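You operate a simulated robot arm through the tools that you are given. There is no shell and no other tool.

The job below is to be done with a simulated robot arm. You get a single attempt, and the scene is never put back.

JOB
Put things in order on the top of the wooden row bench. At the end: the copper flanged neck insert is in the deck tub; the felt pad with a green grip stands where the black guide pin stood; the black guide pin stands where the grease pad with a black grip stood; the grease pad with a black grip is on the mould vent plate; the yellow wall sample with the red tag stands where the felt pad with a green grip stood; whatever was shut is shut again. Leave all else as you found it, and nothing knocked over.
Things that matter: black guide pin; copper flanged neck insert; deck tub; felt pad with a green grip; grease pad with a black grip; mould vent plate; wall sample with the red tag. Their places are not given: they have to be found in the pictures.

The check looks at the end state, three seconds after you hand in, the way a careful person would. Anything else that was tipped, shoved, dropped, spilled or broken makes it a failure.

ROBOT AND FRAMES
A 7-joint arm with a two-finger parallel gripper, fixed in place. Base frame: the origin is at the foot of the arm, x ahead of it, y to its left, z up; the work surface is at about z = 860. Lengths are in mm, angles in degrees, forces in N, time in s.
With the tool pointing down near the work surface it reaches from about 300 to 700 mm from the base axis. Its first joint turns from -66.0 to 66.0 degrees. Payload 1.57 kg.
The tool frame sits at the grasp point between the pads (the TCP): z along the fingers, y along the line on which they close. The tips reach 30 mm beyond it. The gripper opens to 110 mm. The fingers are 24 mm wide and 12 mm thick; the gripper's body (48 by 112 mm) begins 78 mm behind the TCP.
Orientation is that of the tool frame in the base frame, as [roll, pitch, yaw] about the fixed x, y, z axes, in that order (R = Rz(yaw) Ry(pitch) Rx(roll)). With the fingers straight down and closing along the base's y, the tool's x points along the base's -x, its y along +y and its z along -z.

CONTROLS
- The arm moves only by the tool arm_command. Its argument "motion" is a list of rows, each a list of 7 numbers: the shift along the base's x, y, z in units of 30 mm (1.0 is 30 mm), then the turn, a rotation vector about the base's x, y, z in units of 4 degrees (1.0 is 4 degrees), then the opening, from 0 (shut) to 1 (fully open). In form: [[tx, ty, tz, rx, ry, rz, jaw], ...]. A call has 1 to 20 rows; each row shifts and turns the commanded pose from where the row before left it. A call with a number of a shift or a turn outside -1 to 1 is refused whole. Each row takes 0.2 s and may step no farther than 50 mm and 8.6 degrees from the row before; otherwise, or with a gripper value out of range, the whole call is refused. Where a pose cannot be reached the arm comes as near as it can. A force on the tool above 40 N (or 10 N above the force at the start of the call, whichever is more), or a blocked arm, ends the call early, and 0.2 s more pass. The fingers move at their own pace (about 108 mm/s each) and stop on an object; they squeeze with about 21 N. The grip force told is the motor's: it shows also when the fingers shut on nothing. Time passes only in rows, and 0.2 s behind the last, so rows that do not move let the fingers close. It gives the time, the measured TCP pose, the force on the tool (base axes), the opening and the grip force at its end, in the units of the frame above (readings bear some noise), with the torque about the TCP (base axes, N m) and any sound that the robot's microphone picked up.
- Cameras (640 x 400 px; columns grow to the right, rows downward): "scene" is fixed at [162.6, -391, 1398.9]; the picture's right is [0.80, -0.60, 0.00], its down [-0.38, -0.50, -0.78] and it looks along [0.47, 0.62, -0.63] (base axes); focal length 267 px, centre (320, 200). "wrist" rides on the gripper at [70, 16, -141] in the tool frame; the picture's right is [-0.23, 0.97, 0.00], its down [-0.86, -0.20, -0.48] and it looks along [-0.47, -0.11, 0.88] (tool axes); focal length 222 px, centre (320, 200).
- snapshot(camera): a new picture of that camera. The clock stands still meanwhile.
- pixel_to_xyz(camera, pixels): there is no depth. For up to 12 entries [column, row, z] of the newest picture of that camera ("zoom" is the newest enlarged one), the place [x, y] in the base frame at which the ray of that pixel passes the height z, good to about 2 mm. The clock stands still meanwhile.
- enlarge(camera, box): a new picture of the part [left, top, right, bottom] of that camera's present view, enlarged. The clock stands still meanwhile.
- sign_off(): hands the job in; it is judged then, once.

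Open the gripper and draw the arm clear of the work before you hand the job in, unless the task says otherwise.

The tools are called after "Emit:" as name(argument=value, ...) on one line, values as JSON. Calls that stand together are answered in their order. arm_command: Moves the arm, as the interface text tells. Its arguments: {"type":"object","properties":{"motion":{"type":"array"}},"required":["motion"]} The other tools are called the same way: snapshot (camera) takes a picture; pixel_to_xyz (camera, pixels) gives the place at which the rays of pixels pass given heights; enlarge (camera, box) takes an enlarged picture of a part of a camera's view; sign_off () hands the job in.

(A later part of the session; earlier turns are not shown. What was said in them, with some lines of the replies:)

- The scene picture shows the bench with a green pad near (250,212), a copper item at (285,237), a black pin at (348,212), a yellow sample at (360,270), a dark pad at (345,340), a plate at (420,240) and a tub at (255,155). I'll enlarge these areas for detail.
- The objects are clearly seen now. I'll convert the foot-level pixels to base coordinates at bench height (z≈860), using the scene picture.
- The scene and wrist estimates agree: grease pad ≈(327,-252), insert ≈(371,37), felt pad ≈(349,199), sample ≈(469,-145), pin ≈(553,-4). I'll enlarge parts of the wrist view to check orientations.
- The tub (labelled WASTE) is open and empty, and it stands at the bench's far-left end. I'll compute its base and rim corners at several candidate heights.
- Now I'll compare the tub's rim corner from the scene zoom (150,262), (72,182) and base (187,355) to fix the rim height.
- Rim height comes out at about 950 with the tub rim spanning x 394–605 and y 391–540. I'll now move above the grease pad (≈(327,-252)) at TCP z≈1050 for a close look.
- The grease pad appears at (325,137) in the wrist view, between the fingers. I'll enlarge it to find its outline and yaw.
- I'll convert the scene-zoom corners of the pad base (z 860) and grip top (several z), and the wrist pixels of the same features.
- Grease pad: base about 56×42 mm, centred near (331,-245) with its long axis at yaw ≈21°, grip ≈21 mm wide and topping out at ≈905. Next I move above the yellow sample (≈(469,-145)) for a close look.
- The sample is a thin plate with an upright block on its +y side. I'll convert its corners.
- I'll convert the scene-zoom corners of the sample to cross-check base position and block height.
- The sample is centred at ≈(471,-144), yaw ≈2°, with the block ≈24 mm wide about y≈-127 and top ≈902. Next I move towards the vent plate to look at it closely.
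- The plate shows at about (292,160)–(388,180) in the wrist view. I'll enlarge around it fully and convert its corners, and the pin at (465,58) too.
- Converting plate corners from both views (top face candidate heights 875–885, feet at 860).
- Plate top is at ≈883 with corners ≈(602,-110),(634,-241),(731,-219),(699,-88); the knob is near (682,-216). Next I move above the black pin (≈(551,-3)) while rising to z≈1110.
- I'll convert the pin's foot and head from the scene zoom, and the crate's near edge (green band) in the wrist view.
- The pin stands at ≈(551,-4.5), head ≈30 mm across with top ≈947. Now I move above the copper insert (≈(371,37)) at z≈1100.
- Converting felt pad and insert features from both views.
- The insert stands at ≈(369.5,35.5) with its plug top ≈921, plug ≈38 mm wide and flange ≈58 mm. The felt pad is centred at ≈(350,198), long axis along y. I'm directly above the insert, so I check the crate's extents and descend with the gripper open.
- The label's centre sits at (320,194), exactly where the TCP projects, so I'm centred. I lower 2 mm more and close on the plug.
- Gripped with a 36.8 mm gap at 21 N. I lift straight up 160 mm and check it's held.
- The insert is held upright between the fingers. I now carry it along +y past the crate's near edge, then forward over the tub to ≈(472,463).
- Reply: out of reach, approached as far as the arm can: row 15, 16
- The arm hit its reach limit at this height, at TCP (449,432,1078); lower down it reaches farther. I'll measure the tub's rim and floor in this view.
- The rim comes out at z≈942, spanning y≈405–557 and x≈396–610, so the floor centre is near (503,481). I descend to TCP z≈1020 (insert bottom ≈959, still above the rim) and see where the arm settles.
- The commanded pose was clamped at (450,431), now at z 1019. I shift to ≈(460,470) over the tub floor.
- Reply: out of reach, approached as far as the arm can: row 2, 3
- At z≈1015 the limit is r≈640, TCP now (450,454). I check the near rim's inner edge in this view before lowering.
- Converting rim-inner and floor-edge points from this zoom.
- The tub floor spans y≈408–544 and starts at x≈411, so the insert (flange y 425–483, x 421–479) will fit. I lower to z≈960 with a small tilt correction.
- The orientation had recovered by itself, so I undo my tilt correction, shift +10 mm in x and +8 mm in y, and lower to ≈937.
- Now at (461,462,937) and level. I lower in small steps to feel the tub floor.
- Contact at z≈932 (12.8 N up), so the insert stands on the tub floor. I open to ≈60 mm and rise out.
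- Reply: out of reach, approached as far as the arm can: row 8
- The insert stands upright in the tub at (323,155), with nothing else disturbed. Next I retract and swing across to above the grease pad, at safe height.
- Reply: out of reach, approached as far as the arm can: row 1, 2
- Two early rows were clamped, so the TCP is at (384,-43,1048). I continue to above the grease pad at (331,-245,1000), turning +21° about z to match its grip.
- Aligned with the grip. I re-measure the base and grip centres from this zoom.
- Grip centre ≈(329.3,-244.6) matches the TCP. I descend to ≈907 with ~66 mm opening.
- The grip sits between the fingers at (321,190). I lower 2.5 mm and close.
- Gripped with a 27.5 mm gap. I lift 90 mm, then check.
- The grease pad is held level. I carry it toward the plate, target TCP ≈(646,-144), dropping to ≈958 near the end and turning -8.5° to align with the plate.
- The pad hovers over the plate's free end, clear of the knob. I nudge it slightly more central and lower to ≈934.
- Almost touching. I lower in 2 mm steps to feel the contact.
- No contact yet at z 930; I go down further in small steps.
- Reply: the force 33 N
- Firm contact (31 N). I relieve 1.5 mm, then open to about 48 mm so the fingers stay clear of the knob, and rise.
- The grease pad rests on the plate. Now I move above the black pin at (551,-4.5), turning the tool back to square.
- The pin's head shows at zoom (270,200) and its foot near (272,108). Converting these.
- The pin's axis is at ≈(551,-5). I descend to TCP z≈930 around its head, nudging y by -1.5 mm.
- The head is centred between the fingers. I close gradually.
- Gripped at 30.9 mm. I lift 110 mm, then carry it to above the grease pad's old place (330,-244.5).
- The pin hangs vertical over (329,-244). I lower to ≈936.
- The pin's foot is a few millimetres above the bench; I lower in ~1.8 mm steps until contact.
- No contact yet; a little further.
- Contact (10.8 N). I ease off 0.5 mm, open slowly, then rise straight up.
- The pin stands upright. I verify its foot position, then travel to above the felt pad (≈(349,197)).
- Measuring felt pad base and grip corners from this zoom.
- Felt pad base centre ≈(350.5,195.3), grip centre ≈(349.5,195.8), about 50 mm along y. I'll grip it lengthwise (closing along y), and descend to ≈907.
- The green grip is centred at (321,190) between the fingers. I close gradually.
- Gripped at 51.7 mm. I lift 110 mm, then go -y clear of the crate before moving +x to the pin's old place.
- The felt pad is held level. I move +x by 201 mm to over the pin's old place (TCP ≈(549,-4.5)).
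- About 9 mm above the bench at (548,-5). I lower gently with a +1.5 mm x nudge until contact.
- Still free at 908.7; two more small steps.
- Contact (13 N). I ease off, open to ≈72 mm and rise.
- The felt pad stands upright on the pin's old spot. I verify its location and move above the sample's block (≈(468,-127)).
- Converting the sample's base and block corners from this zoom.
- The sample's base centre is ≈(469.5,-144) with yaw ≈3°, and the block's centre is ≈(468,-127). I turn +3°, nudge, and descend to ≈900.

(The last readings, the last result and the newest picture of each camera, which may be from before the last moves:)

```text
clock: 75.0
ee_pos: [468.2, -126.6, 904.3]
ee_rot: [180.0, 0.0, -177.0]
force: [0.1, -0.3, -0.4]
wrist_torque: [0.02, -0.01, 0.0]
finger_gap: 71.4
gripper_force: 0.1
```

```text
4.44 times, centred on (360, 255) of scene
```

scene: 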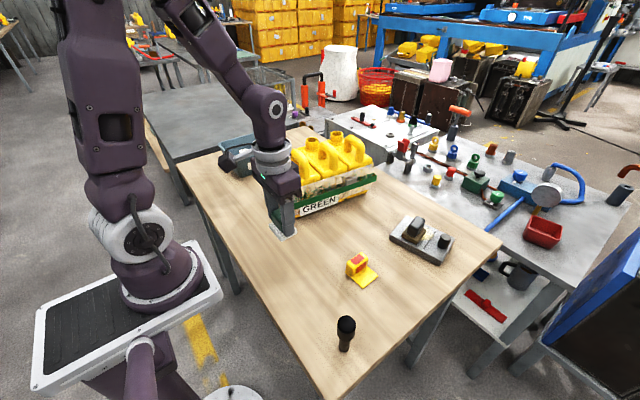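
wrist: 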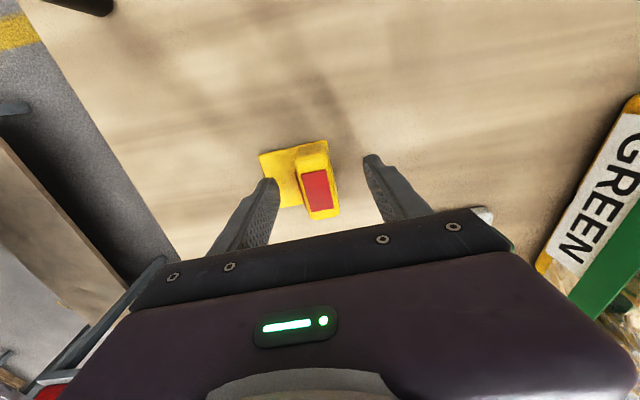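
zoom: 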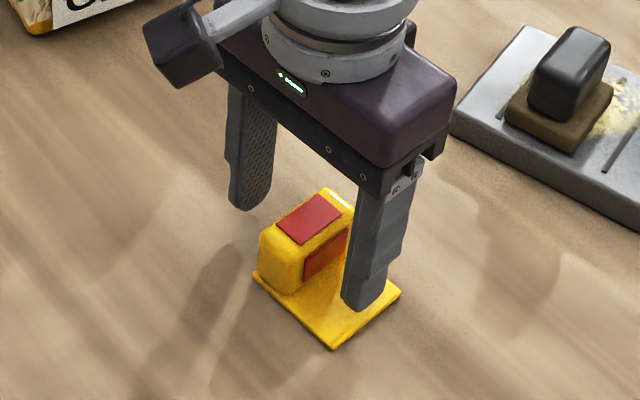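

The tag's centre shows at (317,191), slightly left of the TCP projection. I nudge -1.5 mm in y, lower 4 mm, and close gradually.

Emit:
arm_command(motion=[[0, -0.05, -0.13, 0, 0, 0, 0.65], [0, 0, 0, 0, 0, 0, 0.5], [0, 0, 0, 0, 0, 0, 0.38], [0, 0, 0, 0, 0, 0, 0.28], [0, 0, 0, 0, 0, 0, 0.2], [0, 0, 0, 0, 0, 0, 0], [0, 0, 0, 0, 0, 0, 0]])

```text
clock: 76.6
ee_pos: [467.7, -128.0, 902.3]
ee_rot: [-180.0, 0.0, -177.1]
force: [0.1, 0.4, -0.5]
wrist_torque: [0.02, 0.01, 0.02]
finger_gap: 24.7
gripper_force: 20.9
```

Gripped at 24.7 mm. I lift and check that it hangs level.

Emit:
arm_command(motion=[[0, 0, 0.2, 0, 0, 0, 0], [0, 0, 0.5, 0, 0, 0, 0], [0, 0, 0.9, 0, 0, 0, 0], [0, 0, 0.9, 0, 0, 0, 0], [0, 0, 0.9, 0, 0, 0, 0], [0, 0, 0, 0, 0, 0, 0]])

Emit:
snapshot(camera="wrist")

Emit:
enlarge(camera="scene", box=[300, 170, 400, 260])

```text
clock: 78.0
ee_pos: [468.7, -126.9, 1006.1]
ee_rot: [180.0, 0.0, -177.0]
force: [0.4, 0.3, 0.1]
wrist_torque: [-0.01, 0.0, -0.03]
finger_gap: 25.2
gripper_force: 20.9
```

```text
taken
```

wrist: 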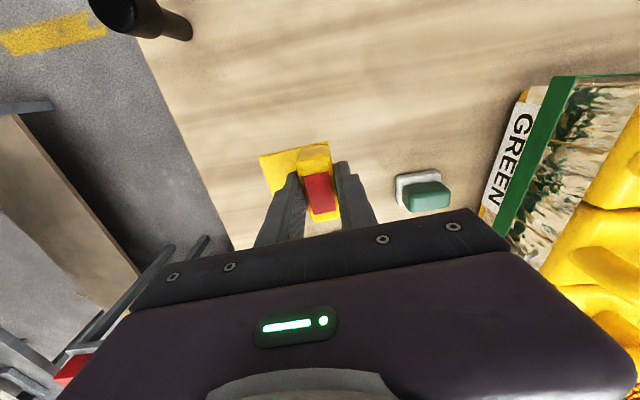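

```text
4.44 times, centred on (350, 215) of scene
```

zoom: 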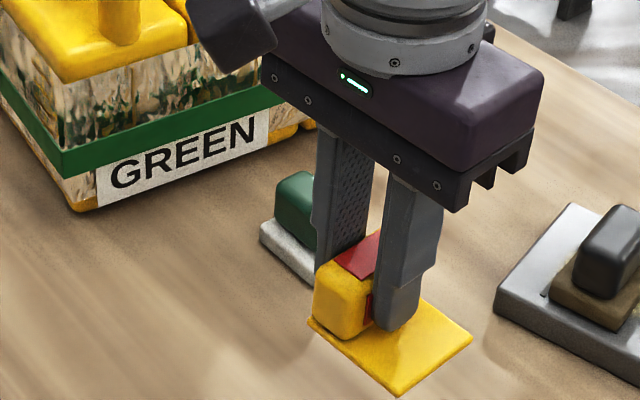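

It hangs level. I carry it to the felt pad's old place: TCP target ≈(349,212), which puts the base centre at (350.5,195.5).

Emit:
arm_command(motion=[[-0.5, 0.4, 0, 0, 0, 0, 0], [-0.9, 0.8, 0, 0, 0, 0, 0], [-0.9, 0.8, 0, 0, 0, 0, 0], [-0.9, 0.8, 0, 0, 0, 0, 0], [-0.767, 0.8, 0, 0, 0, 0, 0], [0, 0.95, 0, 0, 0, 0, 0], [0, 0.95, 0, 0, 0, 0, 0], [0, 0.95, 0, 0, 0, 0, 0], [0, 0.95, 0, 0, 0, 0, 0], [0, 0.95, 0, 0, 0, 0, 0], [0, 0.95, 0, 0, 0, 0, 0], [0, 0.95, 0, 0, 0, 0, 0], [0, 0.65, 0, 0, 0, 0, 0], [0, 0.417, 0, 0, 0, 0, 0], [0, 0, 0, 0, 0, 0, 0]])

Emit:
snapshot(camera="wrist")

Emit:
snapshot(camera="scene")

```text
clock: 81.2
ee_pos: [350.2, 213.4, 1002.8]
ee_rot: [180.0, 0.0, -176.9]
force: [-0.3, 0.1, -0.6]
wrist_torque: [-0.02, 0.02, 0.01]
finger_gap: 25.1
gripper_force: 21.2
```

```text
taken
```

wrist: 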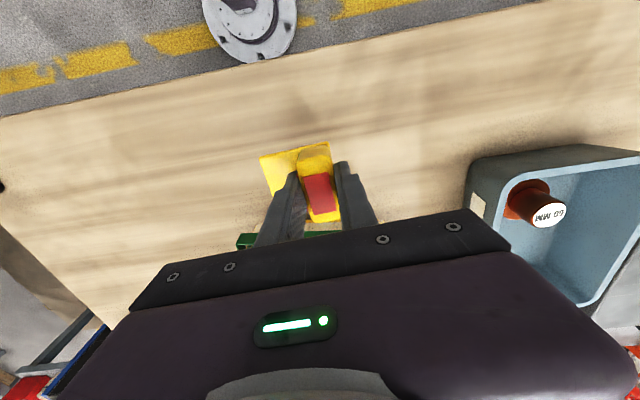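

```text
taken
```

scene: 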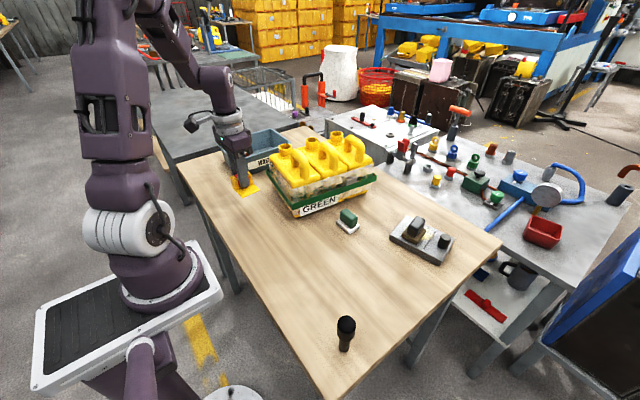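

Over the target at (350,213). I lower to ≈909.

Emit:
arm_command(motion=[[0, 0, -0.7, 0, 0, 0, 0], [0, 0, -0.9, 0, 0, 0, 0], [0, 0, -0.8, 0, 0, 0, 0], [0, 0, -0.5, 0, 0, 0, 0], [0, 0, -0.2, 0, 0, 0, 0], [0, 0, 0, 0, 0, 0, 0]])

Emit:
enlarge(camera="scene", box=[200, 160, 300, 240])

```text
clock: 82.6
ee_pos: [349.6, 212.3, 908.6]
ee_rot: [-180.0, 0.0, -177.1]
force: [0.3, -1.2, -0.3]
wrist_torque: [-0.03, -0.04, 0.01]
finger_gap: 24.8
gripper_force: 21.1
```

```text
5.00 times, centred on (250, 200) of scene
```

zoom: 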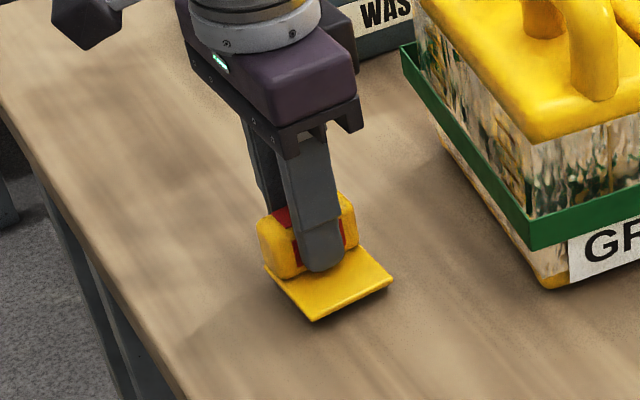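

Some 7 mm above the bench. I lower in small steps until contact.

Emit:
arm_command(motion=[[0, 0, -0.08, 0, 0, 0, 0], [0, 0, -0.06, 0, 0, 0, 0], [0, 0, -0.05, 0, 0, 0, 0], [0, 0, 0, 0, 0, 0, 0]])

```text
clock: 83.6
ee_pos: [348.8, 211.7, 903.0]
ee_rot: [-180.0, 0.0, -177.0]
force: [0.0, -0.8, -0.8]
wrist_torque: [-0.03, -0.02, 0.04]
finger_gap: 24.8
gripper_force: 21.1
```

Still free at 903; two further small steps.

Emit:
arm_command(motion=[[0, 0, -0.04, 0, 0, 0, 0], [0, 0, -0.04, 0, 0, 0, 0], [0, 0, 0, 0, 0, 0, 0]])

```text
clock: 84.4
ee_pos: [349.6, 212.4, 901.6]
ee_rot: [-179.8, 0.0, -177.0]
force: [0.3, 0.8, 0.3]
wrist_torque: [0.02, 0.01, 0.01]
finger_gap: 24.9
gripper_force: 21.3
```

No clear contact yet; one more step of 1 mm and another.

Emit:
arm_command(motion=[[0, 0, -0.035, 0, 0, 0, 0], [0, 0, 0, 0, 0, 0, 0]])

```text
clock: 85.0
ee_pos: [349.4, 211.9, 900.2]
ee_rot: [179.9, 0.1, -177.1]
force: [-0.2, -0.9, 15.6]
wrist_torque: [-0.09, -0.01, 0.01]
finger_gap: 25.1
gripper_force: 21.0
```

Contact (15.6 N). I ease off slightly, open to ≈60 mm and rise.

Emit:
arm_command(motion=[[0, 0, 0.02, 0, 0, 0, 0.15], [0, 0, 0, 0, 0, 0, 0.3], [0, 0, 0, 0, 0, 0, 0.45], [0, 0, 0, 0, 0, 0, 0.55], [0, 0, 0, 0, 0, 0, 0.55], [0, 0, 0.3, 0, 0, 0, 0.55], [0, 0, 0.7, 0, 0, 0, 0.55], [0, 0, 0.9, 0, 0, 0, 0.55], [0, 0, 0.9, 0, 0, 0, 0.55], [0, 0, 0.9, 0, 0, 0, 0.55], [0, 0, 0, 0, 0, 0, 0.55]])

Emit:
snapshot(camera="wrist")

Emit:
enlarge(camera="scene", box=[200, 160, 300, 240])

```text
clock: 87.4
ee_pos: [349.4, 211.5, 1012.8]
ee_rot: [-180.0, 0.0, -177.0]
force: [0.1, -0.4, -0.6]
wrist_torque: [0.03, 0.03, 0.0]
finger_gap: 60.2
gripper_force: 0.1
```

```text
taken
```

wrist: 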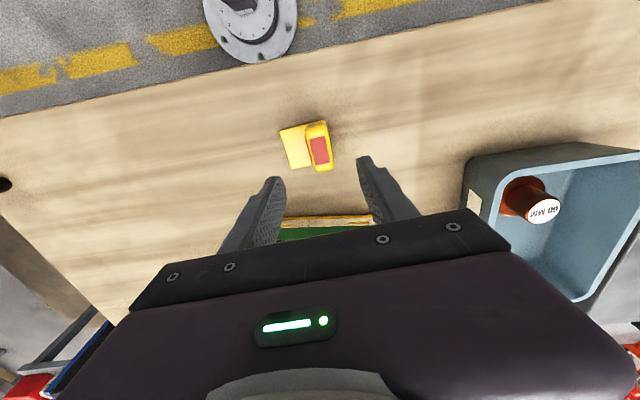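

```text
5.00 times, centred on (250, 200) of scene
```

zoom: 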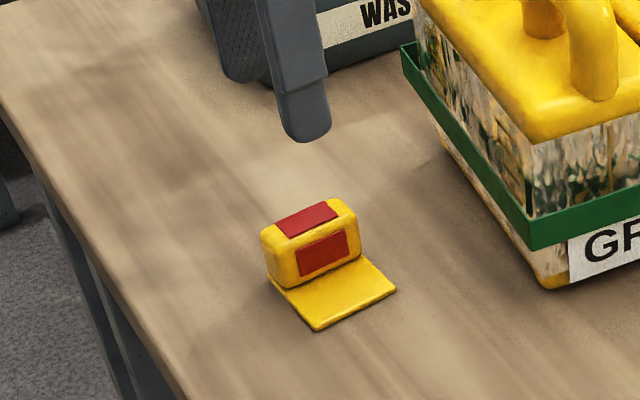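

The sample stands upright. I check its footprint, then draw the arm up and back toward its starting pose.

Emit:
pixel_to_xyz(camera="zoom", pixels=[[269, 282, 860], [318, 332, 860], [398, 292, 860]])

Emit:
arm_command(motion=[[0, 0, 0.9, 0, 0, 0, 0.55], [0, 0, 0.9, 0, 0, -0.25, 0.55], [0, -0.7, 0.7, 0, 0, -0.25, 0.8], [-0.05, -0.9, 0.6, 0, 0, -0.25, 1], [-0.05, -0.9, 0.6, 0, 0, 0, 1], [-0.05, -0.9, 0.6, 0, 0, 0, 1], [-0.05, -0.9, 0.6, 0, 0, 0, 1], [-0.05, -0.9, 0.6, 0, 0, 0, 1], [-0.05, -0.9, 0.6, 0, 0, 0, 1], [-0.05, -0.7, 0.6, 0, 0, 0, 1], [0, 0, 0, 0, 0, 0, 1]])

Emit:
snapshot(camera="scene")

Emit:
snapshot(camera="wrist")

```text
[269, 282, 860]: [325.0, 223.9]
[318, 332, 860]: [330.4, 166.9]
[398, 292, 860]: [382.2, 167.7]
```

```text
clock: 89.8
ee_pos: [339.2, 5.8, 1213.7]
ee_rot: [-180.0, 0.1, -180.0]
force: [0.6, -0.2, -0.2]
wrist_torque: [-0.01, 0.02, -0.01]
finger_gap: 109.7
gripper_force: 0.1
```

```text
taken
```

scene: 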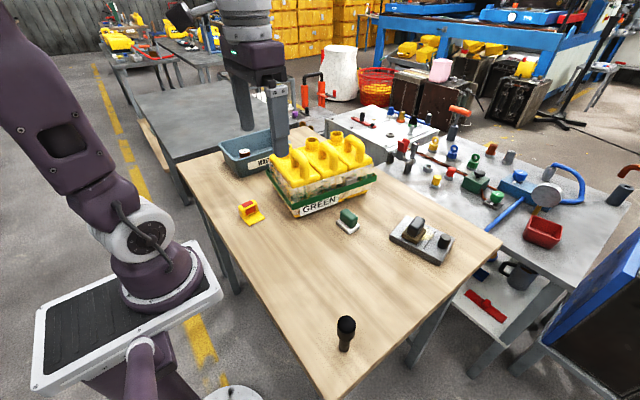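

```text
taken
```

wrist: 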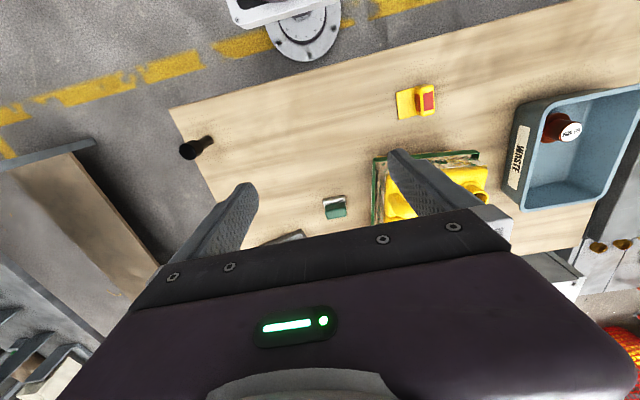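

All items appear in place with the arm back up and open. A last close check of the plate and tub before handing in.

Emit:
enlarge(camera="scene", box=[310, 190, 470, 290])

Emit:
enlarge(camera="scene", box=[205, 110, 365, 235])

Emit:
enlarge(camera="wrist", box=[480, 80, 640, 220])

Emit:
enlarge(camera="scene", box=[280, 290, 440, 390])

```text
4.00 times, centred on (390, 240) of scene
```

zoom: 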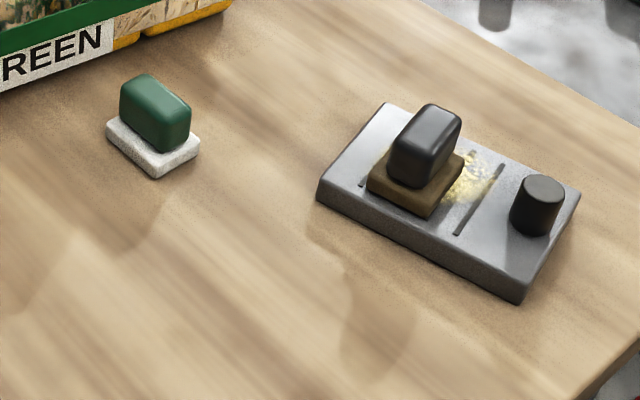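

```text
3.20 times, centred on (285, 172) of scene
```

zoom: 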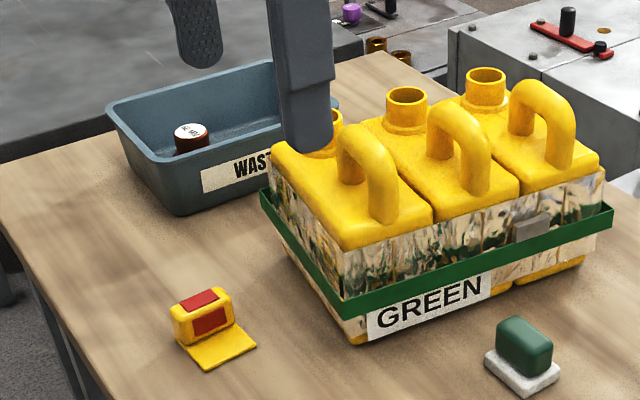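

```text
2.86 times, centred on (560, 150) of wrist
```

zoom: 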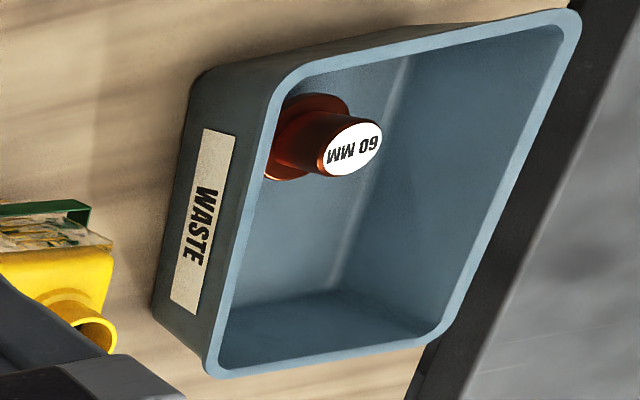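

```text
4.00 times, centred on (360, 340) of scene
```

zoom: 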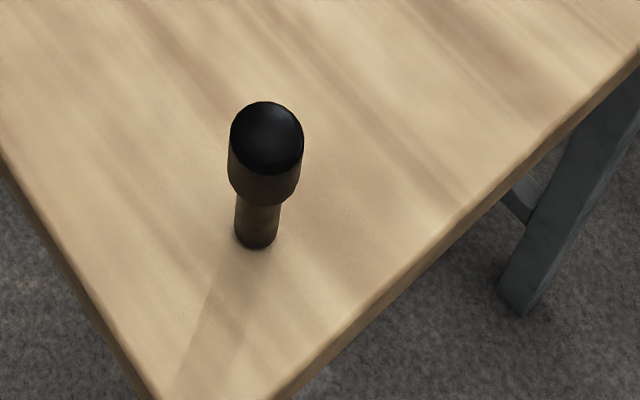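

All goals are met: the insert is in the tub, the grease pad is on the plate, and the pin, felt pad and sample stand upright in their new places. The plate corners, tub and crate look unchanged, nothing was shut or tipped, and the arm is clear with the gripper open, so I hand in.

Emit:
sign_off()

```text
The job is handed in.
```

I finished the rearrangement and handed the job in. The last pictures show everything upright, and the plate, tub and crate look unmoved.

| Item | Where it is now |
|---|---|
| Copper flanged neck insert | Standing on the floor of the tub labelled WASTE |
| Grease pad with a black grip | On the free end of the mould vent plate, clear of the plate's knob and over part of the pale powder patch |
| Black guide pin | In the grease pad's old place, at about (330, -244) |
| Felt pad with a green grip | In the pin's old place, within about 4 mm by the picture measurements |
| Yellow wall sample with the red tag | In the felt pad's old place, its base centred within about 3 mm |

- **Deck tub:** nothing on the bench is marked "deck tub". I took it to be the WASTE tub because it is the only tub on the wooden bench.
- **Shut items:** I saw nothing that was shut, so nothing needed closing again.
- **Arm:** it is drawn up close to its starting pose with the gripper fully open.
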